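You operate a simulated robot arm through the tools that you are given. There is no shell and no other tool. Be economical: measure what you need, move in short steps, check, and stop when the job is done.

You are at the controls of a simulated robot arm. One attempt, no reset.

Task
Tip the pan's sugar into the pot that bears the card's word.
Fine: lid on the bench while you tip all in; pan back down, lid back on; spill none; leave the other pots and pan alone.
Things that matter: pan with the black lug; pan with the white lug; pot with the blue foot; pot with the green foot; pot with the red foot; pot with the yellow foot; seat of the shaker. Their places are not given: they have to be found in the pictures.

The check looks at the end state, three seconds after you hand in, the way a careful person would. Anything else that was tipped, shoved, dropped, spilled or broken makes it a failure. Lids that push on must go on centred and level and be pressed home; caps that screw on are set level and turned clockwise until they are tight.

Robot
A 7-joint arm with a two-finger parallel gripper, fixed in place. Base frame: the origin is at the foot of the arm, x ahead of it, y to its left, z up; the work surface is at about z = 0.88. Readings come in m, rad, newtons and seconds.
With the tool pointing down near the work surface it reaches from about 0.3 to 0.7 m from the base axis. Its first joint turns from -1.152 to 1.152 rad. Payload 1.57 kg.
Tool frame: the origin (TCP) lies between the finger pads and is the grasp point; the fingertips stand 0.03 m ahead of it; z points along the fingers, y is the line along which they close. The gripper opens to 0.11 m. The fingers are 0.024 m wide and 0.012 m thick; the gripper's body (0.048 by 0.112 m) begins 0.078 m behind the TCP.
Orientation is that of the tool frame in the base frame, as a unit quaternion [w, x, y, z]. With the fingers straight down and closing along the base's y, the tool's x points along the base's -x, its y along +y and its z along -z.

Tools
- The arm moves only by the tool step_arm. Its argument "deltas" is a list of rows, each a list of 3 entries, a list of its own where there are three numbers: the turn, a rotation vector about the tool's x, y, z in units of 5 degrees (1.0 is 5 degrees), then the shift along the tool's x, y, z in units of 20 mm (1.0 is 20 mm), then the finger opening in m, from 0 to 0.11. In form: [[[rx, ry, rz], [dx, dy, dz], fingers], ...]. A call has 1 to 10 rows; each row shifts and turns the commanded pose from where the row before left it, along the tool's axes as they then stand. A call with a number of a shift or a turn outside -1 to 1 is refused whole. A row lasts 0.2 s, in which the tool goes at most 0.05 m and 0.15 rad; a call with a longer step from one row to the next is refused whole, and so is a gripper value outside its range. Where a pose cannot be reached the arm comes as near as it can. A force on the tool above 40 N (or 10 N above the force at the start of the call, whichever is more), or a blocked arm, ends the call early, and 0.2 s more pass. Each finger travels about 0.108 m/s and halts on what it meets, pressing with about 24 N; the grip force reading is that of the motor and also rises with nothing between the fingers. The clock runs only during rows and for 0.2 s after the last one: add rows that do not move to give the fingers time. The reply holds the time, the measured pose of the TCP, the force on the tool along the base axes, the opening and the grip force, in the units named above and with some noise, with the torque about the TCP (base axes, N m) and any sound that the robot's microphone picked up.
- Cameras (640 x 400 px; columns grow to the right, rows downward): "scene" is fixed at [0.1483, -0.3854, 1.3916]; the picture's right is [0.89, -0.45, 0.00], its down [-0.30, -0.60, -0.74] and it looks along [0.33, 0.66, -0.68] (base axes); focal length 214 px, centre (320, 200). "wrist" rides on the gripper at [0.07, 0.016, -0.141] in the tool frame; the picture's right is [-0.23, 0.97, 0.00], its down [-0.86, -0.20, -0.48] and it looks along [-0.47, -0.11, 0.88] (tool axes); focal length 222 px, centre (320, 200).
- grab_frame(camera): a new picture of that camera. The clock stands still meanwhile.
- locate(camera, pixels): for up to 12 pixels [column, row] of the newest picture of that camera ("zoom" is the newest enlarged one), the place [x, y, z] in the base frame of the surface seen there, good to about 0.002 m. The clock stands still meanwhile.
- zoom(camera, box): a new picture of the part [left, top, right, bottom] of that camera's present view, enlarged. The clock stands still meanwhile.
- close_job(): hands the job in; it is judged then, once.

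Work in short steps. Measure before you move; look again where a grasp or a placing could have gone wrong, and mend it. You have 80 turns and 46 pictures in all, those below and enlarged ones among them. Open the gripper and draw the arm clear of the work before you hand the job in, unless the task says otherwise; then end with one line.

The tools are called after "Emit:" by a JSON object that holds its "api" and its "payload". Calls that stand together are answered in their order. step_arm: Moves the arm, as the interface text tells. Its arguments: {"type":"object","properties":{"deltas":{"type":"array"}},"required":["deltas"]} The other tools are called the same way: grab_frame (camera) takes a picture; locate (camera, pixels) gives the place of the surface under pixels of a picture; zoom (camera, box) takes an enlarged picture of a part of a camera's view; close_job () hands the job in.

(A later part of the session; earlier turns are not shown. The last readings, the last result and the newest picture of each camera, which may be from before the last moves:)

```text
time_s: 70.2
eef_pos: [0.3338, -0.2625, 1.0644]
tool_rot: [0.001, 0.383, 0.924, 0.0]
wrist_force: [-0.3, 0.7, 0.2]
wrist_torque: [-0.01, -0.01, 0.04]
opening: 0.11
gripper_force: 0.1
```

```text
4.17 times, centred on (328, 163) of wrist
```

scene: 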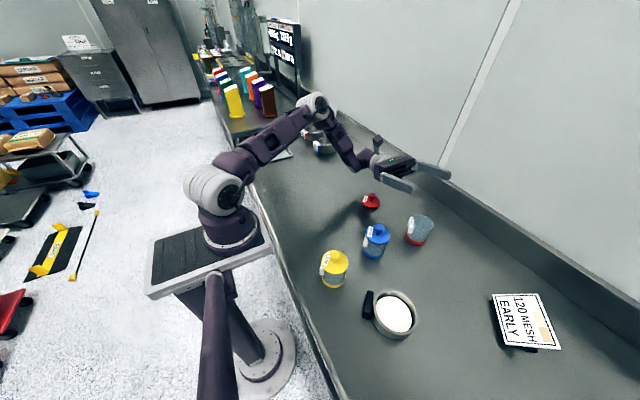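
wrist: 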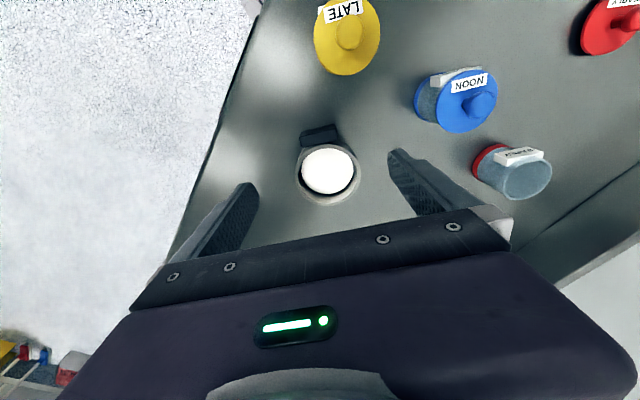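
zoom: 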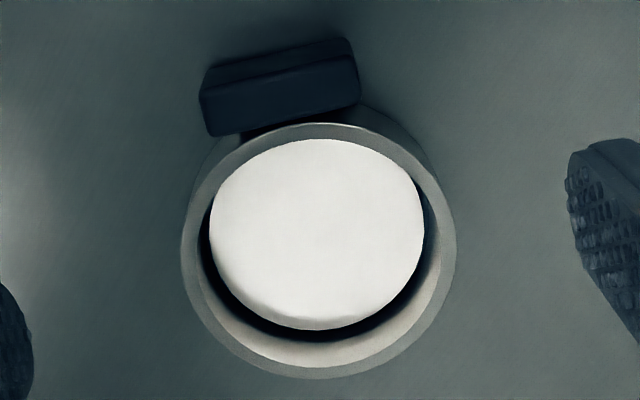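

I locate lug corners and rim points.

Emit:
{"api": "locate", "payload": {"camera": "zoom", "pixels": [[206, 95], [214, 131], [354, 102], [350, 66], [280, 98], [245, 120], [189, 250], [449, 235], [322, 373], [318, 128], [320, 230], [285, 65]]}}

```text
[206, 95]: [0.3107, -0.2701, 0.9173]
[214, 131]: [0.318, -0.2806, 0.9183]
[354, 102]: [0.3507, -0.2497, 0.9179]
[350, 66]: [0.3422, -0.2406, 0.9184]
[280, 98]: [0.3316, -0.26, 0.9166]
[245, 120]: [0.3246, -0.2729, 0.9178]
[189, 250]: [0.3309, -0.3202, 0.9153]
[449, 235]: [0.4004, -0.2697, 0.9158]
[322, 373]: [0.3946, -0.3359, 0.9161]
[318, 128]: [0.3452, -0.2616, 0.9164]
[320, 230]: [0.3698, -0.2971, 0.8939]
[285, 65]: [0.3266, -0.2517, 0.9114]
```

Pan centre ≈(0.3695,-0.2995), lug centre ≈(0.3304,-0.2603), about 47×14 mm, tangent azimuth ≈44°. I line up, tilt the tool 15° and descend most of the way, then check clearance.

Emit:
{"api": "step_arm", "payload": {"deltas": [[[0, 0, 0], [0.48, -0.04, 0.8], 0.09], [[0, 0, 0], [0, 0, 0.8], 0.09], [[0, 0, 0], [0, 0, 0.8], 0.08], [[0, -1, 0], [0, 0, 0.8], 0.08], [[0, -1, 0], [0, 0, 0], 0.08], [[0, -1, 0], [0, 0, 0], 0.08], [[0, 0, 0], [0.21, 0, 0.77], 0.08], [[0, 0, 0], [0.21, 0, 0.77], 0.08], [[0, 0, 0], [0.21, 0, 0.77], 0.08], [[0, 0, 0], [0, 0, 0], 0.08]]}}

Emit:
{"api": "zoom", "payload": {"camera": "scene", "box": [290, 200, 450, 360]}}

```text
time_s: 72.4
eef_pos: [0.3276, -0.2554, 0.9512]
tool_rot: [0.122, 0.381, 0.915, -0.051]
wrist_force: [0.3, 1.2, 0.3]
wrist_torque: [0.02, 0.01, 0.02]
opening: 0.0799
gripper_force: 0.0
```

```text
2.50 times, centred on (370, 280) of scene
```

zoom: 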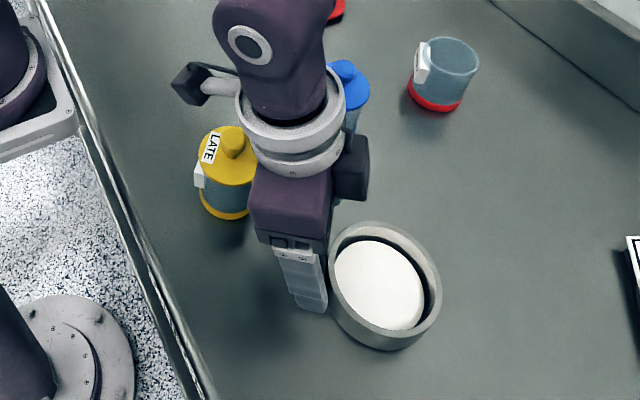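

The wrist passes close to the yellow pot in this view, so I measure how high those hand parts are.

Emit:
{"api": "locate", "payload": {"camera": "zoom", "pixels": [[195, 85], [255, 140], [265, 185], [275, 155], [245, 100], [262, 225], [240, 145], [300, 300]]}}

```text
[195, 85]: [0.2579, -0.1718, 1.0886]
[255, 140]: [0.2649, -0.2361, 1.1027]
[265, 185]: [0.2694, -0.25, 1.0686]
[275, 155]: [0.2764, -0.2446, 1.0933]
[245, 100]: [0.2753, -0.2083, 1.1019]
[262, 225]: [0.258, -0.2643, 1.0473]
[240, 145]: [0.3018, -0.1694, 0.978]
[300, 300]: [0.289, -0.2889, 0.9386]
```

Everything clears the yellow pot by 6 cm or more. I go down the last 37 mm and then close on the lug ends.

Emit:
{"api": "step_arm", "payload": {"deltas": [[[0, 0, 0], [0.12, 0, 0.45], 0.08], [[0, 0, 0], [0.12, 0, 0.45], 0.08], [[0, 0, 0], [0.12, 0, 0.45], 0.08], [[0, 0, 0], [0.12, 0, 0.43], 0.08], [[0, 0, 0], [0, 0, 0], 0.08]]}}

Emit:
{"api": "grab_frame", "payload": {"camera": "wrist"}}

```text
time_s: 73.6
eef_pos: [0.3285, -0.256, 0.9171]
tool_rot: [0.121, 0.38, 0.916, -0.05]
wrist_force: [0.1, 0.4, -0.9]
wrist_torque: [-0.04, 0.03, -0.02]
opening: 0.08
gripper_force: 0.1
```

```text
16 pictures are left
```

wrist: 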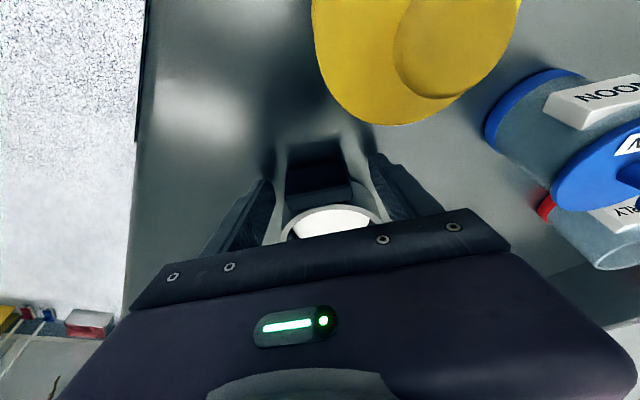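

The lug sits between the fingers and all is clear. I close gradually.

Emit:
{"api": "step_arm", "payload": {"deltas": [[[0, 0, 0], [0, 0, 0], 0.065], [[0, 0, 0], [0, 0, 0], 0.055], [[0, 0, 0], [0, 0, 0], 0.048], [[0, 0, 0], [0, 0, 0], 0.042], [[0, 0, 0], [0, 0, 0], 0.03], [[0, 0, 0], [0, 0, 0], 0.03]]}}

Emit:
{"api": "step_arm", "payload": {"deltas": [[[0, 0, 0], [-0.026, 0, -0.097], 0.03], [[0, 0, 0], [-0.05, 0, -0.19], 0.03], [[0, 0, 0], [-0.1, 0, -0.4], 0.03], [[0, 0, 0], [-0.1, 0, -0.4], 0.03], [[0, 0, 0], [0, 0, 0], 0.03]]}}

Emit:
{"api": "zoom", "payload": {"camera": "scene", "box": [290, 200, 450, 360]}}

Emit:
{"api": "locate", "payload": {"camera": "zoom", "pixels": [[420, 240], [440, 290], [400, 325], [345, 300], [370, 225], [385, 280]]}}

```text
time_s: 75.0
eef_pos: [0.3286, -0.2549, 0.9164]
tool_rot: [0.121, 0.38, 0.916, -0.051]
wrist_force: [0.5, 0.2, 0.3]
wrist_torque: [-0.08, 0.02, 0.0]
opening: 0.0493
gripper_force: 24.0
```

```text
time_s: 76.2
eef_pos: [0.327, -0.2541, 0.9362]
tool_rot: [0.121, 0.38, 0.916, -0.05]
wrist_force: [-0.6, 1.3, -1.5]
wrist_torque: [0.06, 0.04, 0.01]
opening: 0.049
gripper_force: 23.8
```

```text
2.50 times, centred on (370, 280) of scene
```

zoom: 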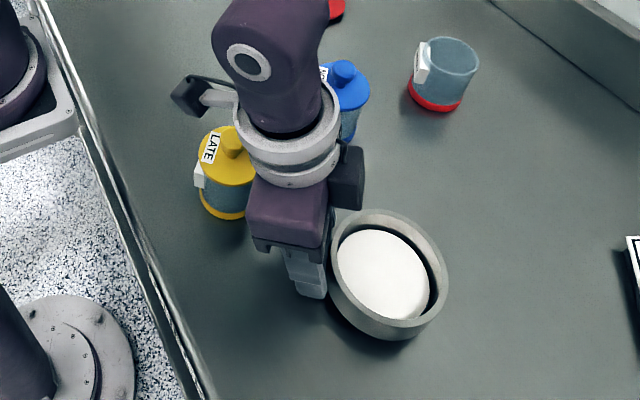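

```text
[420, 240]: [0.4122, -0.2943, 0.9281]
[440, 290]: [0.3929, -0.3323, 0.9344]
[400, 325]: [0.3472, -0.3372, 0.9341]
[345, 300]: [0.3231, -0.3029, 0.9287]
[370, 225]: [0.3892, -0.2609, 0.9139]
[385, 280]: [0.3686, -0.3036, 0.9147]
```

The pan came up level with weight ~2 N and sugar undisturbed. I raise it 13 cm straight up, then carry it level towards (0.578,-0.274).

Emit:
{"api": "step_arm", "payload": {"deltas": [[[0, 0, 0], [-0.15, 0, -0.5], 0.03], [[0, 0, 0], [-0.259, 0, -0.966], 0.03], [[0, 0, 0], [-0.259, 0, -0.966], 0.03], [[0, 0, 0], [-0.259, 0, -0.966], 0.03], [[0, 0, 0], [-0.259, 0, -0.966], 0.03], [[0, 0, 0], [-0.259, 0, -0.966], 0.03], [[0, 0, 0], [-0.259, 0, -0.966], 0.03], [[0, 0, 0], [-0.1, 0, -0.4], 0.03], [[0, 0, 0], [0, 0, 0], 0.03]]}}

Emit:
{"api": "step_arm", "payload": {"deltas": [[[0, 0, 0], [-0.4, 0.4, 0.1], 0.03], [[0, 0, 0], [-0.93, 0.82, 0.25], 0.03], [[0, 0, 0], [-0.93, 0.82, 0.25], 0.03], [[0, 0, 0], [-0.93, 0.82, 0.25], 0.03], [[0, 0, 0], [-0.93, 0.82, 0.25], 0.03], [[0, 0, 0], [-0.93, 0.82, 0.25], 0.03], [[0, 0, 0], [-0.93, 0.82, 0.25], 0.03], [[0, 0, 0], [-0.93, 0.82, 0.25], 0.03], [[0, 0, 0], [-0.93, 0.82, 0.25], 0.03], [[0, 0, 0], [-0.93, 0.82, 0.25], 0.03]]}}

Emit:
{"api": "grab_frame", "payload": {"camera": "scene"}}

```text
time_s: 78.2
eef_pos: [0.3287, -0.256, 1.0781]
tool_rot: [0.121, 0.379, 0.916, -0.05]
wrist_force: [0.1, -0.9, -1.4]
wrist_torque: [0.05, 0.03, -0.01]
opening: 0.0493
gripper_force: 24.1
```

```text
time_s: 80.4
eef_pos: [0.5677, -0.2754, 1.0775]
tool_rot: [0.121, 0.379, 0.916, -0.051]
wrist_force: [0.5, 0.1, -1.6]
wrist_torque: [0.03, 0.04, 0.02]
opening: 0.0493
gripper_force: 24.2
```

```text
14 pictures are left
```

scene: 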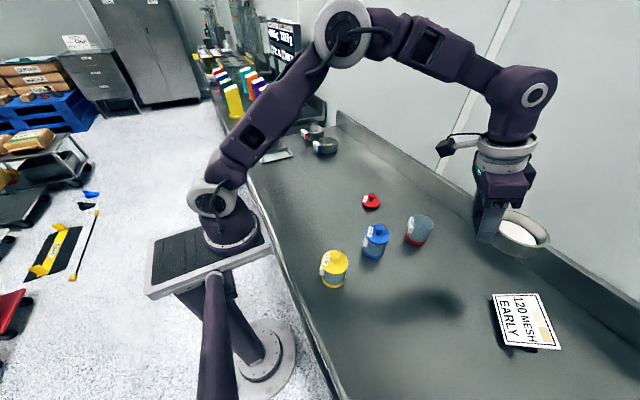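

The pan is level and steady. I now yaw it about the vertical in steps (135° total).

Emit:
{"api": "step_arm", "payload": {"deltas": [[[-0.259, 0, -0.966], [0, 0, 0], 0.03], [[-0.259, 0, -0.966], [0, 0, 0], 0.03], [[-0.259, 0, -0.966], [0, 0, 0], 0.03], [[-0.259, 0, -0.966], [0, 0, 0], 0.03], [[-0.259, 0, -0.966], [0, 0, 0], 0.03], [[-0.259, 0, -0.966], [0, 0, 0], 0.03], [[-0.259, 0, -0.966], [0, 0, 0], 0.03], [[-0.259, 0, -0.966], [0, 0, 0], 0.03], [[-0.259, 0, -0.966], [0, 0, 0], 0.03], [[-0.259, 0, -0.966], [0, 0, 0], 0.03]]}}

Emit:
{"api": "step_arm", "payload": {"deltas": [[[-0.259, 0, -0.966], [0, 0, 0], 0.03], [[-0.259, 0, -0.966], [0, 0, 0], 0.03], [[-0.259, 0, -0.966], [0, 0, 0], 0.03], [[-0.259, 0, -0.966], [0, 0, 0], 0.03], [[-0.259, 0, -0.966], [0, 0, 0], 0.03], [[-0.259, 0, -0.966], [0, 0, 0], 0.03], [[-0.259, 0, -0.966], [0, 0, 0], 0.03], [[-0.259, 0, -0.966], [0, 0, 0], 0.03]]}}

```text
time_s: 82.6
eef_pos: [0.5653, -0.2743, 1.0771]
tool_rot: [0.131, -0.044, 0.99, 0.005]
wrist_force: [0.2, 0.5, -0.9]
wrist_torque: [0.01, 0.07, 0.02]
opening: 0.0491
gripper_force: 23.4
```

```text
time_s: 84.4
eef_pos: [0.5658, -0.2758, 1.0771]
tool_rot: [0.12, -0.38, 0.916, 0.049]
wrist_force: [0.4, 0.1, -1.5]
wrist_torque: [0.0, 0.07, -0.01]
opening: 0.0492
gripper_force: 24.3
```

Tracking well. Nine more 5° steps bring the lip over the pot side.

Emit:
{"api": "step_arm", "payload": {"deltas": [[[-0.259, 0, -0.966], [0, 0, 0], 0.03], [[-0.259, 0, -0.966], [0, 0, 0], 0.03], [[-0.259, 0, -0.966], [0, 0, 0], 0.03], [[-0.259, 0, -0.966], [0, 0, 0], 0.03], [[-0.259, 0, -0.966], [0, 0, 0], 0.03], [[-0.259, 0, -0.966], [0, 0, 0], 0.03], [[-0.259, 0, -0.966], [0, 0, 0], 0.03], [[-0.259, 0, -0.966], [0, 0, 0], 0.03], [[-0.259, 0, -0.966], [0, 0, 0], 0.03], [[0, 0, 0], [0, 0, 0], 0.03]]}}

Emit:
{"api": "grab_frame", "payload": {"camera": "scene"}}

```text
time_s: 86.6
eef_pos: [0.5607, -0.2731, 1.0781]
tool_rot: [0.092, -0.701, 0.701, 0.09]
wrist_force: [-0.2, -0.1, -1.1]
wrist_torque: [-0.09, -0.02, 0.0]
opening: 0.0492
gripper_force: 24.3
out of reach, approached as far as the arm can: row 9
```

```text
13 pictures are left
```

scene: 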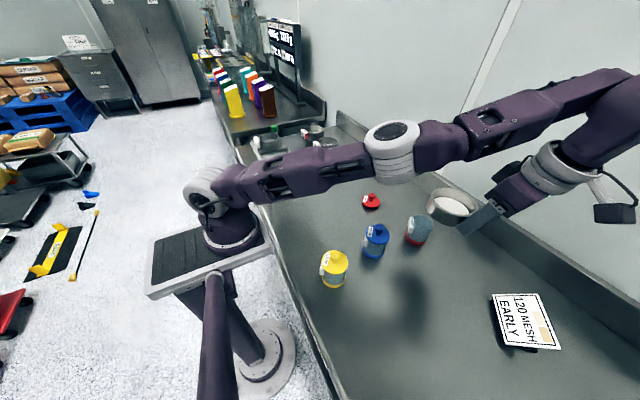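

The pan is level over the pot side, but the arm is stretched with a lowered elbow. I check how high elbow and forearm are above the pots and the pan rim's levelness.

Emit:
{"api": "locate", "payload": {"camera": "scene", "pixels": [[392, 178], [330, 185], [370, 180], [440, 160], [430, 200], [470, 200], [450, 190], [460, 219], [448, 203], [625, 215]]}}

```text
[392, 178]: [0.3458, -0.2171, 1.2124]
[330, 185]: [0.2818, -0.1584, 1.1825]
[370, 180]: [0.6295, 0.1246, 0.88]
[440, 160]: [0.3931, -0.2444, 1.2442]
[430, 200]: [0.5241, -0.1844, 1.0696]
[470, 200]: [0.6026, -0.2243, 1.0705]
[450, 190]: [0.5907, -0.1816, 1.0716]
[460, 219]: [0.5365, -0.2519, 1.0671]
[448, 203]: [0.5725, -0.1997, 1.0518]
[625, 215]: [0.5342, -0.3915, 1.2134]
```

Elbow and forearm are at z≈1.2, safe, and the rim is level at z≈1.07. I begin tilting about the lip, just 15°, and correct x by +18 mm.

Emit:
{"api": "step_arm", "payload": {"deltas": [[[0, 1, 0], [-0.16, -0.2, -0.435], 0.03], [[0, 1, 0], [-0.16, -0.2, -0.435], 0.03], [[0, 1, 0], [-0.16, -0.2, -0.435], 0.03], [[0, 0, 0], [0, -0.2, 0], 0.03], [[0, 0, 0], [0, 0, 0], 0.03]]}}

Emit:
{"api": "grab_frame", "payload": {"camera": "scene"}}

```text
time_s: 87.8
eef_pos: [0.5788, -0.2685, 1.1044]
tool_rot: [0.0, 0.708, -0.706, 0.002]
wrist_force: [-0.4, -0.5, -1.0]
wrist_torque: [-0.05, -0.03, 0.0]
opening: 0.0495
gripper_force: 24.3
```

```text
12 pictures are left
```

scene: 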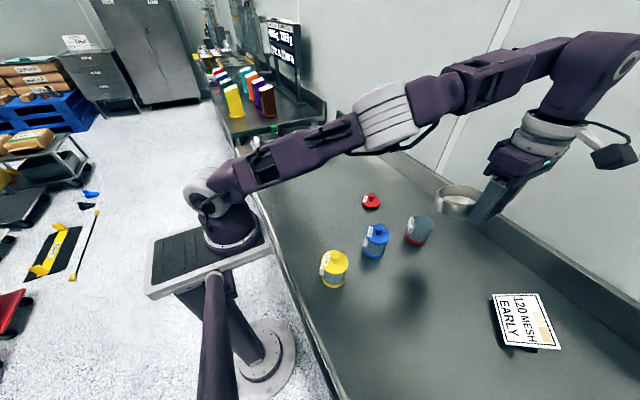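

Good: elbow rising, tool now vertical, pan tilted 15°. I lower 70 mm so the lip is about 5 cm above the pot rim.

Emit:
{"api": "step_arm", "payload": {"deltas": [[[0, 0, 0], [0, 0, 0.6], 0.03], [[0, 0, 0], [0, 0, 0.6], 0.03], [[0, 0, 0], [0, 0, 0.6], 0.03], [[0, 0, 0], [0, 0, 0.6], 0.03], [[0, 0, 0], [0, 0, 0.6], 0.03], [[0, 0, 0], [0, 0, 0.5], 0.03], [[0, 0, 0], [0, 0, 0], 0.03]]}}

Emit:
{"api": "zoom", "payload": {"camera": "scene", "box": [380, 160, 540, 270]}}

Emit:
{"api": "locate", "payload": {"camera": "zoom", "pixels": [[155, 140], [240, 125], [200, 118], [185, 155], [175, 240], [150, 280]]}}

```text
time_s: 89.4
eef_pos: [0.5768, -0.2693, 1.0345]
tool_rot: [0.0, -0.707, 0.708, -0.001]
wrist_force: [0.1, 0.3, -0.4]
wrist_torque: [-0.04, -0.03, -0.02]
opening: 0.0491
gripper_force: 23.9
```

```text
3.64 times, centred on (460, 215) of scene
```

zoom: 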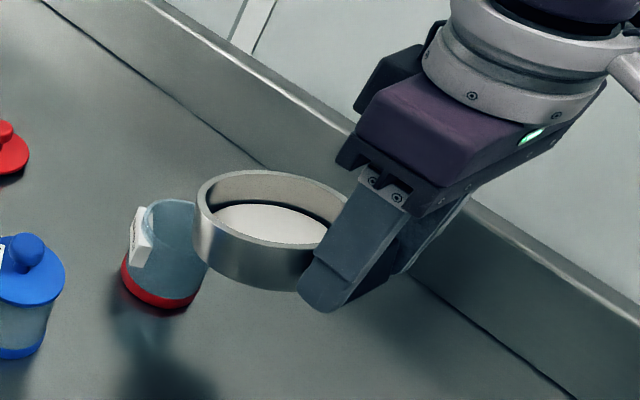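

```text
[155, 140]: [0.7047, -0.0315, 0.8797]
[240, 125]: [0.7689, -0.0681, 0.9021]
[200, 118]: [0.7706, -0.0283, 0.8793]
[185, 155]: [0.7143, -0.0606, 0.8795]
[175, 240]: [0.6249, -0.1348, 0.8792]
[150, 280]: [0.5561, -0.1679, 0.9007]
```

The lip faces the pot. I measure actual rim points for the lip location.

Emit:
{"api": "locate", "payload": {"camera": "zoom", "pixels": [[199, 205], [205, 188], [225, 176], [262, 173], [300, 178], [230, 238], [290, 248], [270, 225], [150, 207], [188, 203]]}}

```text
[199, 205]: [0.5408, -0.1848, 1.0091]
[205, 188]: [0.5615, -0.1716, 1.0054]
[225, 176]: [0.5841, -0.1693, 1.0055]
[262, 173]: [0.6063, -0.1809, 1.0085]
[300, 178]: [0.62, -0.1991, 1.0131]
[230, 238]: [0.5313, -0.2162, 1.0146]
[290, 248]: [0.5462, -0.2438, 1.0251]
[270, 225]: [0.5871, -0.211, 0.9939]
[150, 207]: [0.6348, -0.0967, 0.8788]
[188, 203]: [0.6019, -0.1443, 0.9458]
```

The lip is at (0.576,-0.168,1.005), right where planned. I tilt on about the lip to ~45° (before flow should begin).

Emit:
{"api": "step_arm", "payload": {"deltas": [[[0, 1, 0], [-0.15, 0, -0.435], 0.03], [[0, 1, 0], [-0.15, 0, -0.435], 0.03], [[0, 1, 0], [-0.15, 0, -0.435], 0.03], [[0, 1, 0], [-0.15, 0, -0.435], 0.03], [[0, 1, 0], [-0.15, 0, -0.435], 0.03], [[0, 1, 0], [-0.15, 0, -0.435], 0.03], [[0, 0, 0], [0, 0, 0], 0.03]]}}

Emit:
{"api": "zoom", "payload": {"camera": "scene", "box": [380, 160, 540, 270]}}

Emit:
{"api": "locate", "payload": {"camera": "zoom", "pixels": [[199, 205], [205, 188], [225, 176], [262, 173], [230, 238], [188, 203]]}}

```text
time_s: 91.0
eef_pos: [0.5785, -0.2411, 1.0828]
tool_rot: [-0.184, -0.682, 0.683, -0.184]
wrist_force: [1.2, -0.6, -1.0]
wrist_torque: [0.01, 0.01, 0.0]
opening: 0.049
gripper_force: 24.4
```

```text
3.64 times, centred on (460, 215) of scene
```

zoom: 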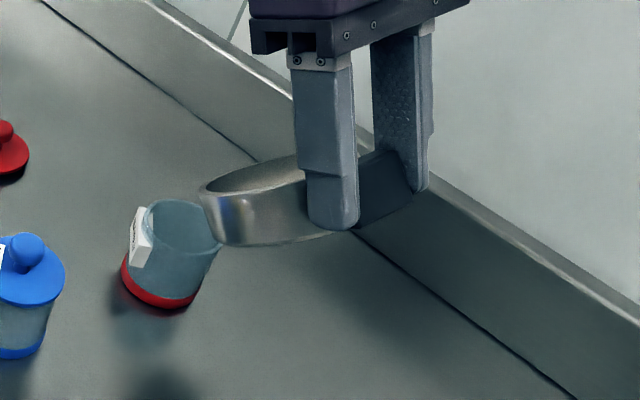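

```text
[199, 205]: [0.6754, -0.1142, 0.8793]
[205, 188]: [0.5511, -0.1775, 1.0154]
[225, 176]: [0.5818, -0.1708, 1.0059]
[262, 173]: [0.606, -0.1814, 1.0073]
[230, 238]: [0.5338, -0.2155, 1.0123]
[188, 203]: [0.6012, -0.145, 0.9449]
```

Lip stayed at (0.575,-0.170,1.005) with no flow yet. I lower 20 mm and tilt slowly to 60°.

Emit:
{"api": "step_arm", "payload": {"deltas": [[[0, 0, 0], [-0.25, 0, 0.433], 0.03], [[0, 0, 0], [-0.25, 0, 0.433], 0.03], [[0, 0.5, 0], [-0.075, 0, -0.22], 0.03], [[0, 0.5, 0], [-0.075, 0, -0.22], 0.03], [[0, 0.5, 0], [-0.075, 0, -0.22], 0.03], [[0, 0.5, 0], [-0.075, 0, -0.22], 0.03], [[0, 0.5, 0], [-0.075, 0, -0.22], 0.03], [[0, 0.5, 0], [-0.075, 0, -0.22], 0.03], [[0, 0, 0], [0, 0, 0], 0.03], [[0, 0, 0], [0, 0, 0], 0.03]]}}

Emit:
{"api": "zoom", "payload": {"camera": "scene", "box": [380, 160, 540, 270]}}

```text
time_s: 93.2
eef_pos: [0.5782, -0.2176, 1.076]
tool_rot: [-0.272, -0.652, 0.653, -0.272]
wrist_force: [-0.1, 0.9, -1.2]
wrist_torque: [-0.01, 0.02, 0.01]
opening: 0.0494
gripper_force: 23.7
```

```text
3.64 times, centred on (460, 215) of scene
```

zoom: 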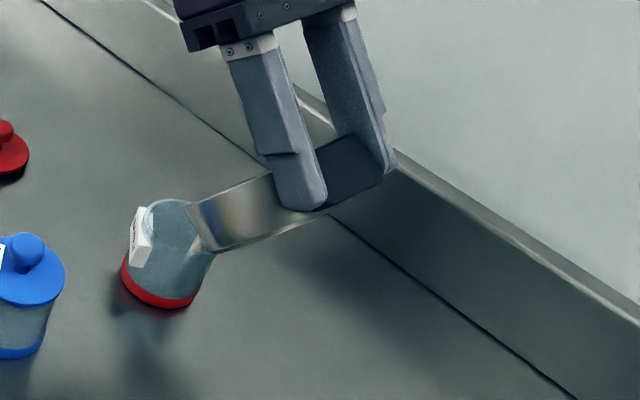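

Lip computed at (0.578,-0.169,0.982). I continue slowly to 80°, with pauses.

Emit:
{"api": "step_arm", "payload": {"deltas": [[[0, 0.5, 0], [-0.075, 0, -0.22], 0.03], [[0, 0.5, 0], [-0.075, 0, -0.22], 0.03], [[0, 0, 0], [0, 0, 0], 0.03], [[0, 0.5, 0], [-0.075, 0, -0.22], 0.03], [[0, 0.5, 0], [-0.075, 0, -0.22], 0.03], [[0, 0, 0], [0, 0, 0], 0.03], [[0, 0.5, 0], [-0.075, 0, -0.22], 0.03], [[0, 0.5, 0], [-0.075, 0, -0.22], 0.03], [[0, 0, 0], [0, 0, 0], 0.03]]}}

Emit:
{"api": "zoom", "payload": {"camera": "scene", "box": [380, 160, 540, 270]}}

```text
time_s: 95.2
eef_pos: [0.5779, -0.1913, 1.0879]
tool_rot: [-0.353, -0.612, 0.612, -0.355]
wrist_force: [-0.6, 0.2, -1.3]
wrist_torque: [0.01, -0.02, -0.04]
opening: 0.0491
gripper_force: 23.5
```

```text
3.64 times, centred on (460, 215) of scene
```

zoom: 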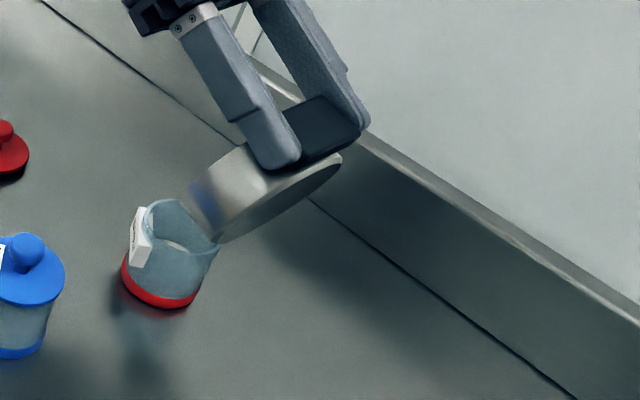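

Sugar appears to be landing in the pot ((170,245)). T≈75° now; I continue to about 100°.

Emit:
{"api": "step_arm", "payload": {"deltas": [[[0, 0.5, 0], [-0.075, 0, -0.22], 0.03], [[0, 0.5, 0], [-0.075, 0, -0.22], 0.03], [[0, 0, 0], [0, 0, 0], 0.03], [[0, 0.5, 0], [-0.075, 0, -0.22], 0.03], [[0, 0.5, 0], [-0.075, 0, -0.22], 0.03], [[0, 0, 0], [0, 0, 0], 0.03], [[0, 1, 0], [-0.15, 0, -0.435], 0.03], [[0, 1, 0], [-0.15, 0, -0.435], 0.03], [[0, 1, 0], [-0.15, 0, -0.435], 0.03], [[0, 0, 0], [0, 0, 0], 0.03]]}}

Emit:
{"api": "step_arm", "payload": {"deltas": [[[0, 1, 0], [-0.15, 0, -0.435], 0.03], [[0, 1, 0], [-0.15, 0, -0.435], 0.03], [[0, 1, 0], [-0.15, 0, -0.435], 0.03], [[0, 0, 0], [0, 0, 0], 0.03], [[0, 0, 0], [0, 0, 0], 0.03], [[0, 1, 0], [-0.15, 0, -0.435], 0.03], [[0, 0, 0], [0, 0, 0], 0.03], [[0, 0, 0], [0, 0, 0], 0.03], [[0, 0, 0], [0, 0, 0], 0.03]]}}

Emit:
{"api": "zoom", "payload": {"camera": "scene", "box": [380, 160, 540, 270]}}

```text
time_s: 97.4
eef_pos: [0.5782, -0.146, 1.0878]
tool_rot: [-0.479, -0.519, 0.521, -0.479]
wrist_force: [-0.2, -0.2, -1.1]
wrist_torque: [0.0, -0.01, 0.04]
opening: 0.0494
gripper_force: 23.6
```

```text
time_s: 99.4
eef_pos: [0.5779, -0.1096, 1.0737]
tool_rot: [0.562, 0.429, -0.431, 0.561]
wrist_force: [-0.3, 0.4, -0.4]
wrist_torque: [0.07, 0.0, 0.01]
opening: 0.0493
gripper_force: 24.1
```

```text
3.64 times, centred on (460, 215) of scene
```

zoom: 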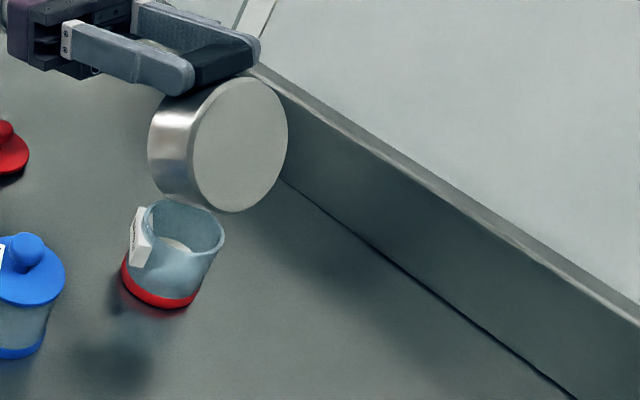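

The pan is at 120° and a pile shows in the pot. I look with the wrist camera into the pan for leftovers.

Emit:
{"api": "grab_frame", "payload": {"camera": "wrist"}}

```text
6 pictures are left
```

wrist: 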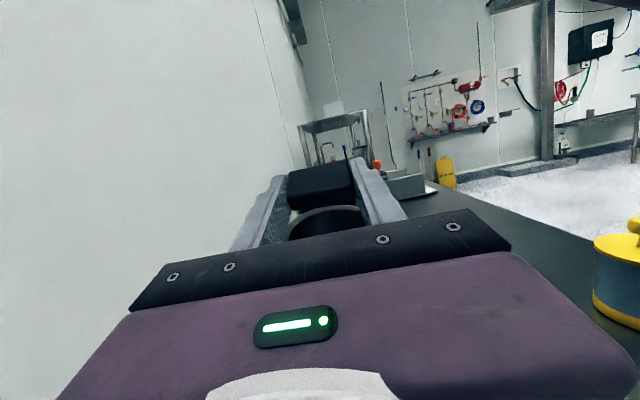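

The interior seen looks bare and dark. I tilt 5° more and rock gently to free any last grains (only 6 pictures left, so I save them).

Emit:
{"api": "step_arm", "payload": {"deltas": [[[0, 1, 0], [-0.15, 0, -0.435], 0.03], [[0, 0, 0], [0, 0, 0], 0.03], [[0, -0.6, 0], [0.09, 0, 0.26], 0.03], [[0, 0.6, 0], [-0.09, 0, -0.26], 0.03], [[0, -0.6, 0], [0.09, 0, 0.26], 0.03], [[0, 0.6, 0], [-0.09, 0, -0.26], 0.03], [[0, -0.6, 0], [0.09, 0, 0.26], 0.03], [[0, 0.6, 0], [-0.09, 0, -0.26], 0.03], [[0, 0, 0], [0, 0, 0], 0.03], [[0, 0, 0], [0, 0, 0], 0.03]]}}

```text
time_s: 101.6
eef_pos: [0.5774, -0.1022, 1.069]
tool_rot: [0.58, 0.404, -0.405, 0.58]
wrist_force: [0.4, -0.1, -0.5]
wrist_torque: [0.06, 0.01, -0.04]
opening: 0.0491
gripper_force: 23.9
```

The lifted weight fell, consistent with an emptied pan. I rotate back about the lip to 75°, then 25°, rising a bit.

Emit:
{"api": "step_arm", "payload": {"deltas": [[[0, -1, 0], [0.11, 0, 0.445], 0.03], [[0, -1, 0], [0.11, 0, 0.445], 0.03], [[0, -1, 0], [0.11, 0, 0.445], 0.03], [[0, -1, 0], [0.11, 0, 0.445], 0.03], [[0, -1, 0], [0.11, 0, 0.445], 0.03], [[0, -1, 0], [0.11, 0, 0.445], 0.03], [[0, -1, 0], [0.11, 0, 0.445], 0.03], [[0, -1, 0], [0.11, 0, 0.445], 0.03], [[0, -1, 0], [0.11, 0, 0.445], 0.03], [[0, -1, 0], [0.11, 0, 0.445], 0.03]]}}

Emit:
{"api": "step_arm", "payload": {"deltas": [[[0, 0, 0], [0.8, 0, -0.46], 0.03], [[0, 0, 0], [0.8, 0, -0.46], 0.03], [[0, 0, 0], [0.8, 0, -0.46], 0.03], [[0, 0, 0], [0.8, 0, -0.46], 0.03], [[0, -1, 0], [0.11, 0, 0.445], 0.03], [[0, -1, 0], [0.11, 0, 0.445], 0.03], [[0, -1, 0], [0.11, 0, 0.445], 0.03], [[0, -1, 0], [0.11, 0, 0.445], 0.03], [[0, -1, 0], [0.11, 0, 0.445], 0.03], [[0, -1, 0], [0.11, 0, 0.445], 0.03]]}}

Emit:
{"api": "step_arm", "payload": {"deltas": [[[0, -1, 0], [0.11, 0, 0.445], 0.03], [[0, -1, 0], [0.11, 0, 0.445], 0.03], [[0, -1, 0], [0.11, 0, 0.445], 0.03], [[0, -1, 0], [0.11, 0, 0.445], 0.03], [[0, -1, 0], [0.11, 0, 0.445], 0.03], [[0, -1, 0], [0.11, 0, 0.445], 0.03]]}}

```text
time_s: 103.8
eef_pos: [0.5791, -0.1886, 1.0875]
tool_rot: [-0.354, -0.612, 0.612, -0.355]
wrist_force: [-0.5, -0.8, -1.2]
wrist_torque: [0.02, -0.03, -0.01]
opening: 0.0494
gripper_force: 24.0
```

```text
time_s: 106.0
eef_pos: [0.5775, -0.2375, 1.1352]
tool_rot: [-0.183, -0.683, 0.683, -0.184]
wrist_force: [-0.2, 0.0, -1.1]
wrist_torque: [0.0, -0.03, -0.01]
opening: 0.0494
gripper_force: 22.9
```

```text
time_s: 107.4
eef_pos: [0.5773, -0.2647, 1.0863]
tool_rot: [-0.001, 0.707, -0.707, 0.001]
wrist_force: [-0.2, 0.0, -1.0]
wrist_torque: [-0.01, 0.02, 0.04]
opening: 0.0494
gripper_force: 24.1
```

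Tool is vertical again, pan tilted 15°, clear of the pot. One picture to check both the pan's inside and the pot.

Emit:
{"api": "zoom", "payload": {"camera": "scene", "box": [380, 165, 508, 265]}}

```text
4.00 times, centred on (444, 215) of scene
```

zoom: 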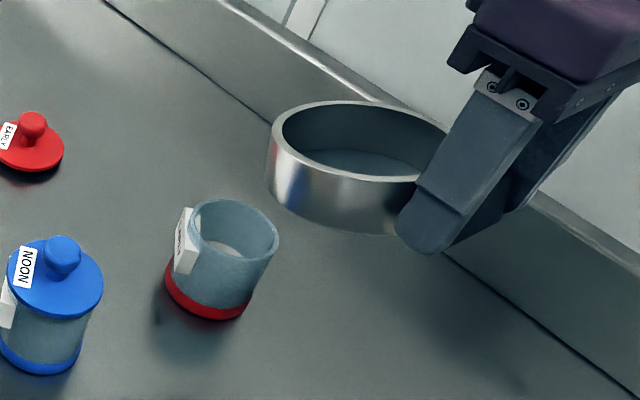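

The pan is empty, sugar is in the pot, no spill on the bench. I measure the rim to check whether the pan shifted in the grip.

Emit:
{"api": "locate", "payload": {"camera": "zoom", "pixels": [[271, 140], [290, 112], [340, 102], [400, 108], [440, 122], [300, 163], [360, 178], [400, 178], [240, 215], [230, 250]]}}

```text
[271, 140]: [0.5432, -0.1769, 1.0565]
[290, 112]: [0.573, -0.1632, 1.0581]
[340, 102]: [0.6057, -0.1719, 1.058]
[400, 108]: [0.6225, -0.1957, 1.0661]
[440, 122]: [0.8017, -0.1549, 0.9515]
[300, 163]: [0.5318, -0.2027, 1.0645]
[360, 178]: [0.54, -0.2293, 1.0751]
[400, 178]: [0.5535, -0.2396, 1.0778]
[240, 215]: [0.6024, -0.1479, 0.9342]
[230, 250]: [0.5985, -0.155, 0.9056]
```

The grip hasn't slipped (15° slope as commanded). I yaw back by 135° and return towards the pan's original place.

Emit:
{"api": "step_arm", "payload": {"deltas": [[[0, 0, 1], [0, 0, 0], 0.03], [[0, 0, 1], [0, 0, 0], 0.03], [[0, 0, 1], [0, 0, 0], 0.03], [[0, 0, 1], [0, 0, 0], 0.03], [[0, 0, 1], [0, 0, 0], 0.03], [[0, 0, 1], [0, 0, 0], 0.03], [[0, 0, 1], [0, 0, 0], 0.03], [[0, 0, 1], [0, 0, 0], 0.03], [[0, 0, 1], [0, 0, 0], 0.03], [[0, 0, 1], [0, 0, 0], 0.03]]}}

Emit:
{"api": "step_arm", "payload": {"deltas": [[[0, 0, 1], [0, 0, 0], 0.03], [[0, 0, 1], [0, 0, 0], 0.03], [[0, 0, 1], [0, 0, 0], 0.03], [[0, 0, 1], [0, 0, 0], 0.03], [[0, 0, 1], [0, 0, 0], 0.03], [[0, 0, 1], [0, 0, 0], 0.03], [[0, 0, 1], [0, 0, 0], 0.03], [[0, 0, 1], [0, 0, 0], 0.03], [[0, 0, 1], [0, 0, 0], 0.03], [[0, 0, 1], [0, 0, 0], 0.03]]}}

Emit:
{"api": "step_arm", "payload": {"deltas": [[[0, 0, 1], [0, 0, 0], 0.03], [[0, 0, 1], [0, 0, 0], 0.03], [[0, 0, 1], [0, 0, 0], 0.03], [[0, 0, 1], [0, 0, 0], 0.03], [[0, 0, 1], [0, 0, 0], 0.03], [[0, 0, 1], [0, 0, 0], 0.03], [[0, 0, 1], [0, 0, 0], 0.03], [[0, 0, 0], [0, 0, 0], 0.03]]}}

Emit:
{"api": "step_arm", "payload": {"deltas": [[[0, 0, 0], [0.915, -0.845, 0], 0.03], [[0, 0, 0], [0.915, -0.845, 0], 0.03], [[0, 0, 0], [0.915, -0.845, 0], 0.03], [[0, 0, 0], [0.915, -0.845, 0], 0.03], [[0, 0, 0], [0.915, -0.845, 0], 0.03], [[0, 0, 0], [0.915, -0.845, 0], 0.03], [[0, 0, 0], [0.915, -0.845, 0], 0.03], [[0, 0, 0], [0.915, -0.845, 0], 0.03], [[0, 0, 0], [0.915, -0.845, 0], 0.03], [[0, 0, 0], [0.915, -0.845, 0], 0.03]]}}

```text
time_s: 109.6
eef_pos: [0.5778, -0.2662, 1.0876]
tool_rot: [0.0, -0.341, 0.94, -0.002]
wrist_force: [-0.3, 0.0, -1.3]
wrist_torque: [0.0, 0.04, -0.01]
opening: 0.0494
gripper_force: 24.2
```

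```text
time_s: 111.8
eef_pos: [0.5788, -0.2665, 1.0877]
tool_rot: [0.001, 0.088, 0.996, -0.001]
wrist_force: [-0.3, 1.2, -1.6]
wrist_torque: [0.0, 0.06, -0.02]
opening: 0.0494
gripper_force: 23.9
```

```text
time_s: 113.6
eef_pos: [0.5782, -0.2672, 1.0881]
tool_rot: [0.001, 0.383, 0.924, -0.001]
wrist_force: [-0.2, 0.0, -1.0]
wrist_torque: [0.02, -0.02, -0.04]
opening: 0.0493
gripper_force: 23.8
```

```text
time_s: 115.8
eef_pos: [0.3286, -0.2548, 1.0869]
tool_rot: [0.001, 0.383, 0.924, 0.001]
wrist_force: [-0.4, -0.1, -1.1]
wrist_torque: [0.05, 0.06, -0.01]
opening: 0.0493
gripper_force: 24.0
```

Right above the original place. I level the pan and descend to about 18 mm above the bench.

Emit:
{"api": "step_arm", "payload": {"deltas": [[[0, -1, 0], [0, 0, 0], 0.03], [[0, -1, 0], [0, 0, 0], 0.03], [[0, -1, 0], [0, 0, 0], 0.03], [[0, 0, 0], [0.246, 0, 0.918], 0.03], [[0, 0, 0], [0.246, 0, 0.918], 0.03], [[0, 0, 0], [0.246, 0, 0.918], 0.03], [[0, 0, 0], [0.246, 0, 0.918], 0.03], [[0, 0, 0], [0.246, 0, 0.918], 0.03], [[0, 0, 0], [0.246, 0, 0.918], 0.03], [[0, 0, 0], [0.246, 0, 0.918], 0.03]]}}

Emit:
{"api": "step_arm", "payload": {"deltas": [[[0, 0, 0], [0.19, 0, 0.7], 0.03], [[0, 0, 0], [0.1, 0, 0.37], 0.03], [[0, 0, 0], [0.05, 0, 0.18], 0.03], [[0, 0, 0], [0, 0, 0], 0.03]]}}

```text
time_s: 118.0
eef_pos: [0.3307, -0.256, 0.9568]
tool_rot: [0.122, 0.379, 0.916, -0.05]
wrist_force: [0.0, -0.2, -0.4]
wrist_torque: [0.05, 0.05, -0.01]
opening: 0.0493
gripper_force: 24.2
```

```text
time_s: 119.0
eef_pos: [0.3299, -0.2566, 0.9281]
tool_rot: [0.122, 0.379, 0.916, -0.051]
wrist_force: [-0.7, -0.2, -0.7]
wrist_torque: [0.0, 0.05, 0.01]
opening: 0.0491
gripper_force: 24.2
```

About 11 mm to go; I descend 8 mm, then in 1–2 mm steps watching force.

Emit:
{"api": "step_arm", "payload": {"deltas": [[[0, 0, 0], [0.052, 0, 0.193], 0.03], [[0, 0, 0], [0.052, 0, 0.193], 0.03], [[0, 0, 0], [0, 0, 0], 0.03]]}}

Emit:
{"api": "step_arm", "payload": {"deltas": [[[0, 0, 0], [0.02, 0, 0.072], 0.03], [[0, 0, 0], [0.02, 0, 0.072], 0.03], [[0, 0, 0], [0, 0, 0], 0.03]]}}

```text
time_s: 119.8
eef_pos: [0.3309, -0.2561, 0.9211]
tool_rot: [0.123, 0.38, 0.915, -0.051]
wrist_force: [0.0, -0.8, -1.3]
wrist_torque: [0.03, 0.06, 0.0]
opening: 0.0495
gripper_force: 24.5
```

```text
time_s: 120.6
eef_pos: [0.3293, -0.2572, 0.9165]
tool_rot: [0.124, 0.379, 0.916, -0.051]
wrist_force: [-0.8, 1.2, 8.0]
wrist_torque: [-0.66, -0.27, 0.01]
opening: 0.0494
gripper_force: 23.9
```

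Light contact (8 N) at z≈0.9165. I release and withdraw straight up.

Emit:
{"api": "step_arm", "payload": {"deltas": [[[0, 0, 0], [-0.008, 0, -0.03], 0.045], [[0, 0, 0], [0, 0, 0], 0.055], [[0, 0, 0], [0, 0, 0], 0.065], [[0, 0, 0], [0, 0, 0], 0.08], [[0, 0, 0], [0, 0, 0], 0.08], [[0, 0, 0], [-0.13, 0, -0.48], 0.08], [[0, 0, 0], [-0.246, 0, -0.918], 0.08], [[0, 0, 0], [-0.246, 0, -0.918], 0.08], [[0, 0, 0], [-0.246, 0, -0.918], 0.08], [[0, 0, 0], [-0.246, 0, -0.918], 0.08]]}}

Emit:
{"api": "step_arm", "payload": {"deltas": [[[0, 0, 0], [-0.246, 0, -0.918], 0.08], [[0, 0, 0], [-0.246, 0, -0.918], 0.08], [[0, 0, 0], [-0.246, 0, -0.918], 0.08], [[0, 1, 0], [-0.246, 0, -0.918], 0.08], [[0, 1, 0], [0, 0, 0], 0.08], [[0, 1, 0], [0, 0, 0], 0.08]]}}

Emit:
{"api": "grab_frame", "payload": {"camera": "scene"}}

```text
time_s: 122.8
eef_pos: [0.3302, -0.256, 1.0069]
tool_rot: [0.121, 0.379, 0.916, -0.05]
wrist_force: [-0.1, 0.7, -0.5]
wrist_torque: [0.0, 0.01, -0.03]
opening: 0.0802
gripper_force: 0.1
```

```text
time_s: 124.2
eef_pos: [0.3294, -0.2559, 1.0821]
tool_rot: [0.001, 0.382, 0.924, 0.0]
wrist_force: [-0.5, 0.1, -0.8]
wrist_torque: [0.02, 0.01, 0.04]
opening: 0.08
gripper_force: 0.2
```

```text
4 pictures are left
```

scene: 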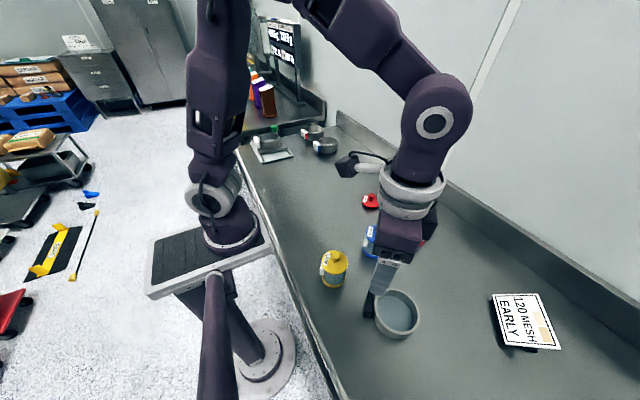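

Pan is back in its place, empty. Now I travel at z≈1.10 to the lid and yaw back to the original closing direction.

Emit:
{"api": "step_arm", "payload": {"deltas": [[[0, 0, 0], [0.1, 0.97, -0.5], 0.06], [[0, 0, 0], [0.1, 0.97, -0.5], 0.06], [[0, 0, 0], [0.1, 0.97, 0], 0.06], [[0, 0, 0], [0.1, 0.97, 0], 0.06], [[0, 0, 0], [0.1, 0.97, 0], 0.06], [[0, 0, 0], [0.1, 0.97, 0], 0.06], [[0, 0, 0], [0.1, 0.97, 0], 0.06], [[0, 0, 0], [0.1, 0.97, 0], 0.06], [[0, 0, 0], [0.1, 0.97, 0], 0.06], [[0, 0, 0], [0.1, 0.97, 0], 0.06]]}}

Emit:
{"api": "step_arm", "payload": {"deltas": [[[0, 0, 0], [0.1, 0.97, 0], 0.06], [[0, 0, 0], [0.1, 0.97, 0], 0.06], [[0, 0, 0], [0.1, 0.97, 0], 0.06], [[0, 0, 0], [0.1, 0.97, 0], 0.06], [[0, 0, 0], [0.1, 0.97, 0], 0.06], [[0, 0, 0], [0.1, 0.97, 0], 0.06], [[0, 0, 0], [0.1, 0.97, 0], 0.06], [[0, 0, 0], [0.1, 0.97, 0], 0.06]]}}

Emit:
{"api": "step_arm", "payload": {"deltas": [[[0, 0, -1], [0, 0, 0], 0.06], [[0, 0, -1], [0, 0, 0], 0.06], [[0, 0, -1], [0, 0, 0], 0.06], [[0, 0, -1], [0, 0, 0], 0.06], [[0, 0, -1], [0, 0, 0], 0.06], [[0, 0, -1], [0, 0, 0], 0.06], [[0, 0, -1], [0, 0, 0], 0.06], [[0, 0, -1], [0, 0, 0], 0.06], [[0, 0, -1], [0, 0, 0], 0.06], [[0, 0, 0], [0, 0, 0], 0.06]]}}

Emit:
{"api": "zoom", "payload": {"camera": "wrist", "box": [280, 95, 376, 191]}}

```text
time_s: 126.4
eef_pos: [0.4508, -0.1062, 1.1026]
tool_rot: [0.0, 0.383, 0.924, -0.001]
wrist_force: [-0.2, 0.3, 1.0]
wrist_torque: [0.01, -0.04, 0.03]
opening: 0.0596
gripper_force: 0.1
```

```text
time_s: 128.2
eef_pos: [0.5493, 0.0165, 1.0996]
tool_rot: [0.002, 0.383, 0.924, -0.001]
wrist_force: [-0.8, 0.6, 0.7]
wrist_torque: [-0.01, 0.01, 0.0]
opening: 0.06
gripper_force: 0.1
```

```text
time_s: 130.4
eef_pos: [0.551, 0.0165, 1.1016]
tool_rot: [0.0, 0.0, 1.0, -0.001]
wrist_force: [-0.6, -0.4, 0.5]
wrist_torque: [0.0, -0.05, -0.01]
opening: 0.0602
gripper_force: 0.1
```

```text
4.17 times, centred on (328, 143) of wrist
```

zoom: 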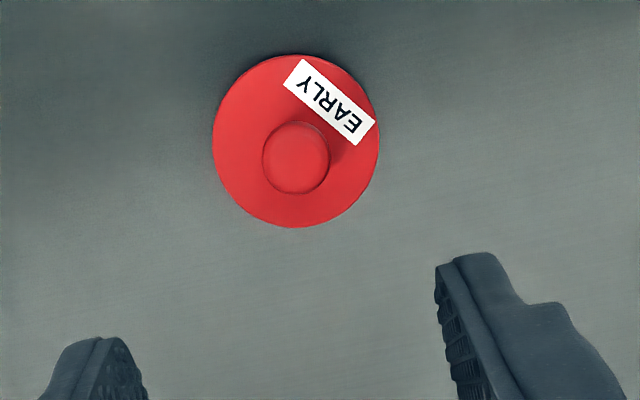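

The lid stands flat and undisturbed. I measure symmetric edge points for its centre.

Emit:
{"api": "locate", "payload": {"camera": "zoom", "pixels": [[266, 160], [326, 152], [295, 128], [298, 190], [217, 145], [376, 138], [300, 222], [293, 60], [240, 205], [350, 205]]}}

```text
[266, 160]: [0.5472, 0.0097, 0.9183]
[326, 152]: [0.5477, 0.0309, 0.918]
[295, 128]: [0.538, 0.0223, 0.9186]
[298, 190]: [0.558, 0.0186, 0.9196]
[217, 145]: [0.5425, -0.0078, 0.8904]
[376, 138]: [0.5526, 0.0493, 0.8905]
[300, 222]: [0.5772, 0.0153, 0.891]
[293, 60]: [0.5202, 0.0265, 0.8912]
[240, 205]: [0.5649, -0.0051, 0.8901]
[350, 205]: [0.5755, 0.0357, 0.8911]
```

Lid centre is (0.548,0.0206), plate top 0.8905. I descend to z≈0.926 over it and grip the knob.

Emit:
{"api": "step_arm", "payload": {"deltas": [[[0, 0, 0], [0.15, 0.2, 0.9], 0.06], [[0, 0, 0], [0, 0, 0.95], 0.06], [[0, 0, 0], [0, 0, 0.95], 0.06], [[0, 0, 0], [0, 0, 0.95], 0.06], [[0, 0, 0], [0, 0, 0.95], 0.06], [[0, 0, 0], [0, 0, 0.95], 0.06], [[0, 0, 0], [0, 0, 0.95], 0.06], [[0, 0, 0], [0, 0, 0.95], 0.06], [[0, 0, 0], [0, 0, 0.6], 0.06], [[0, 0, 0], [0, 0, 0.4], 0.06]]}}

Emit:
{"api": "step_arm", "payload": {"deltas": [[[0, 0, 0], [0, 0, 0], 0.06], [[0, 0, 0], [0, 0, 0], 0.06]]}}

```text
time_s: 132.6
eef_pos: [0.5492, 0.0178, 0.9304]
tool_rot: [0.0, 0.001, 1.0, 0.0]
wrist_force: [0.3, 0.0, -0.5]
wrist_torque: [0.02, -0.02, -0.03]
opening: 0.0596
gripper_force: 0.0
```

```text
time_s: 133.2
eef_pos: [0.5487, 0.0195, 0.9305]
tool_rot: [0.001, 0.0, 1.0, -0.001]
wrist_force: [0.7, -0.4, -0.3]
wrist_torque: [0.0, 0.03, 0.0]
opening: 0.0599
gripper_force: 0.0
```

Need 4.5 mm lower and about 1–2 mm in +y; then close on the knob.

Emit:
{"api": "step_arm", "payload": {"deltas": [[[0, 0, 0], [0.03, 0.08, 0.22], 0.06], [[0, 0, 0], [0, 0, 0], 0.045], [[0, 0, 0], [0, 0, 0], 0.035], [[0, 0, 0], [0, 0, 0], 0.028], [[0, 0, 0], [0, 0, 0], 0.01], [[0, 0, 0], [0, 0, 0], 0.01], [[0, 0, 0], [0, 0, 0], 0.01]]}}

Emit:
{"api": "step_arm", "payload": {"deltas": [[[0, 0, 0], [0, 0, -0.1], 0.01], [[0, 0, 0], [0, 0, -0.5], 0.01], [[0, 0, 0], [0, 0, -1], 0.01], [[0, 0, 0], [0, 0, -1], 0.01], [[0, 0, 0], [0, 0, -1], 0.01], [[0, 0, 0], [0, 0, -1], 0.01], [[0, 0, 0], [0, 0, -0.5], 0.01], [[0, 0, 0], [0, 0, 0], 0.01]]}}

```text
time_s: 134.8
eef_pos: [0.5489, 0.0211, 0.9259]
tool_rot: [0.002, -0.001, 1.0, -0.001]
wrist_force: [1.0, 0.0, 0.4]
wrist_torque: [0.0, 0.0, 0.02]
opening: 0.0214
gripper_force: 24.4
```

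```text
time_s: 136.6
eef_pos: [0.5466, 0.0234, 1.0281]
tool_rot: [0.001, 0.0, 1.0, -0.001]
wrist_force: [-0.8, -1.2, 0.4]
wrist_torque: [0.01, 0.03, 0.01]
opening: 0.0214
gripper_force: 24.2
```

Lid is held. I carry it (+30.4, −180.2 mm) to above the red pot.

Emit:
{"api": "step_arm", "payload": {"deltas": [[[0, 0, 0], [-0.152, -0.901, 0], 0.01], [[0, 0, 0], [-0.152, -0.901, 0], 0.01], [[0, 0, 0], [-0.152, -0.901, 0], 0.01], [[0, 0, 0], [-0.152, -0.901, 0], 0.01], [[0, 0, 0], [-0.152, -0.901, 0], 0.01], [[0, 0, 0], [-0.152, -0.901, 0], 0.01], [[0, 0, 0], [-0.152, -0.901, 0], 0.01], [[0, 0, 0], [-0.152, -0.901, 0], 0.01], [[0, 0, 0], [-0.152, -0.901, 0], 0.01], [[0, 0, 0], [-0.152, -0.901, 0], 0.01]]}}

Emit:
{"api": "step_arm", "payload": {"deltas": [[[0, 0, 0], [0, 0, 0.5], 0.01], [[0, 0, 0], [0, 0, 0.5], 0.01], [[0, 0, 0], [0, 0, 0], 0.01], [[0, 0, 0], [0, 0, 0], 0.01]]}}

Emit:
{"api": "zoom", "payload": {"camera": "scene", "box": [388, 190, 452, 254]}}

```text
time_s: 138.8
eef_pos: [0.5778, -0.1601, 1.0297]
tool_rot: [0.001, 0.0, 1.0, -0.001]
wrist_force: [-0.1, 0.0, 0.8]
wrist_torque: [0.03, -0.01, 0.0]
opening: 0.0211
gripper_force: 23.9
```

```text
time_s: 139.8
eef_pos: [0.5768, -0.1596, 1.0081]
tool_rot: [0.0, -0.001, 1.0, -0.001]
wrist_force: [-0.2, -0.8, -0.3]
wrist_torque: [0.05, -0.01, 0.02]
opening: 0.0216
gripper_force: 24.0
```

```text
6.25 times, centred on (420, 222) of scene
```

zoom: 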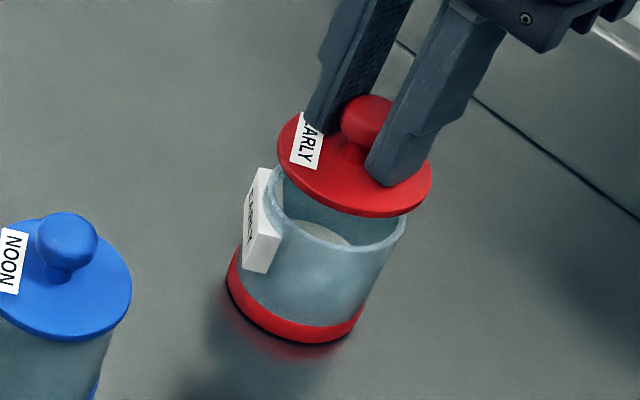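

Lid hovers above the rim, level. I check centring: lid edge points against rim points.

Emit:
{"api": "locate", "payload": {"camera": "zoom", "pixels": [[281, 155], [300, 185], [340, 208], [385, 213], [415, 203], [429, 180], [275, 205], [300, 232], [335, 246], [370, 247], [396, 234], [404, 220]]}}

```text
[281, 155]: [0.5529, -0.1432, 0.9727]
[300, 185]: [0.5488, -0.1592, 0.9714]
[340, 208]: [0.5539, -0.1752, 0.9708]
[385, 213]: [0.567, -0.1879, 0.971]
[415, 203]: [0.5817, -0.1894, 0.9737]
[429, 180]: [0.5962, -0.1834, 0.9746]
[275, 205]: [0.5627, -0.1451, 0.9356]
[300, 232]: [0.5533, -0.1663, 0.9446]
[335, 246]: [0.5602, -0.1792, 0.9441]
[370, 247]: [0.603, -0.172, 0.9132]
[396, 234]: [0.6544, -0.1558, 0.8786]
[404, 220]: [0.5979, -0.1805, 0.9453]
```

Lid and rim centres agree within ~1 mm. I lower to just above contact, then press in small steps.

Emit:
{"api": "step_arm", "payload": {"deltas": [[[0, 0, 0], [0, 0, 0.35], 0.01], [[0, 0, 0], [0, 0, 0.25], 0.01], [[0, 0, 0], [0, 0, 0.15], 0.01], [[0, 0, 0], [0, 0, 0], 0.01]]}}

Emit:
{"api": "step_arm", "payload": {"deltas": [[[0, 0, 0], [0, 0, 0.1], 0.01], [[0, 0, 0], [0, 0, 0.1], 0.01], [[0, 0, 0], [0, 0, 0.1], 0.01], [[0, 0, 0], [0, 0, 0], 0.01]]}}

```text
time_s: 140.8
eef_pos: [0.5783, -0.1589, 0.9926]
tool_rot: [0.001, 0.0, 1.0, -0.001]
wrist_force: [0.0, 0.0, -0.5]
wrist_torque: [-0.02, -0.02, -0.03]
opening: 0.0213
gripper_force: 23.9
```

```text
time_s: 141.8
eef_pos: [0.578, -0.1577, 0.9875]
tool_rot: [0.002, 0.001, 1.0, -0.002]
wrist_force: [0.5, -2.0, 0.5]
wrist_torque: [-0.04, -0.04, -0.03]
opening: 0.0214
gripper_force: 23.9
```

The plug has entered freely (z 0.9875). I keep pressing until it seats.

Emit:
{"api": "step_arm", "payload": {"deltas": [[[0, 0, 0], [0, 0, 0.08], 0.01], [[0, 0, 0], [0, 0, 0.08], 0.01], [[0, 0, 0], [0, 0, 0.08], 0.01], [[0, 0, 0], [0, 0, 0], 0.01]]}}

```text
time_s: 142.8
eef_pos: [0.5793, -0.1575, 0.984]
tool_rot: [0.003, 0.001, 1.0, -0.001]
wrist_force: [-2.0, 3.9, 31.3]
wrist_torque: [0.1, -0.05, 0.0]
opening: 0.0213
gripper_force: 23.5
```

31 N at z 0.984, which matches the original seated height. I press slightly more to be sure, expecting the force stop.

Emit:
{"api": "step_arm", "payload": {"deltas": [[[0, 0, 0], [0, 0, 0.06], 0.01], [[0, 0, 0], [0, 0, 0.06], 0.01], [[0, 0, 0], [0, 0, 0], 0.01]]}}

```text
time_s: 143.6
eef_pos: [0.5773, -0.1587, 0.9803]
tool_rot: [0.002, 0.0, 1.0, -0.002]
wrist_force: [8.6, 2.3, 33.0]
wrist_torque: [0.13, -0.27, 0.05]
opening: 0.0212
gripper_force: 24.4
```

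Force holds at 33 N while the pads slip on the knob. I back off, release, rise, and then press squarely on the knob top with closed fingers.

Emit:
{"api": "step_arm", "payload": {"deltas": [[[0, 0, 0], [0, 0, -0.2], 0.01], [[0, 0, 0], [0, 0, 0], 0.03], [[0, 0, 0], [0, 0, 0], 0.05], [[0, 0, 0], [0, 0, 0], 0.05], [[0, 0, 0], [0, 0, -0.8], 0.05], [[0, 0, 0], [0, 0, -1], 0.05], [[0, 0, 0], [0, 0, -0.6], 0.02], [[0, 0, 0], [0, 0, 0], 0], [[0, 0, 0], [0, 0, 0], 0], [[0, 0, 0], [0, 0, 0], 0]]}}

Emit:
{"api": "zoom", "payload": {"camera": "scene", "box": [388, 190, 452, 254]}}

Emit:
{"api": "locate", "payload": {"camera": "zoom", "pixels": [[260, 195], [280, 222], [320, 245], [365, 248], [400, 235], [415, 210], [270, 165], [300, 145], [335, 150], [340, 190]]}}

```text
time_s: 145.8
eef_pos: [0.5772, -0.1572, 1.0306]
tool_rot: [0.001, 0.0, 1.0, -0.001]
wrist_force: [0.5, 0.4, 0.2]
wrist_torque: [0.01, 0.0, 0.0]
opening: 0.0001
gripper_force: 21.4
heard: snap
```

```text
6.25 times, centred on (420, 222) of scene
```

zoom: 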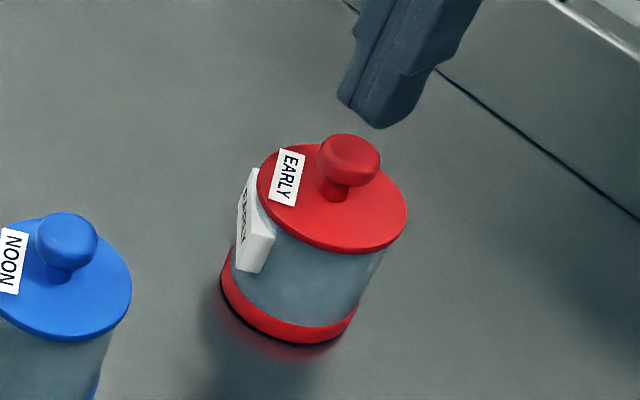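

```text
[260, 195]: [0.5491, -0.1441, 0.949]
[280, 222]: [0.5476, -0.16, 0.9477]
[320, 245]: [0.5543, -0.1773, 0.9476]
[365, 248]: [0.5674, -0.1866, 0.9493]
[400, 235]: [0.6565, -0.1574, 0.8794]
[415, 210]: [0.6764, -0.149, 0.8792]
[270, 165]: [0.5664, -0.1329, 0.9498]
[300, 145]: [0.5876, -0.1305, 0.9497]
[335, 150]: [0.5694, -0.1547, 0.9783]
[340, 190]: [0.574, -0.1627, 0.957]
```

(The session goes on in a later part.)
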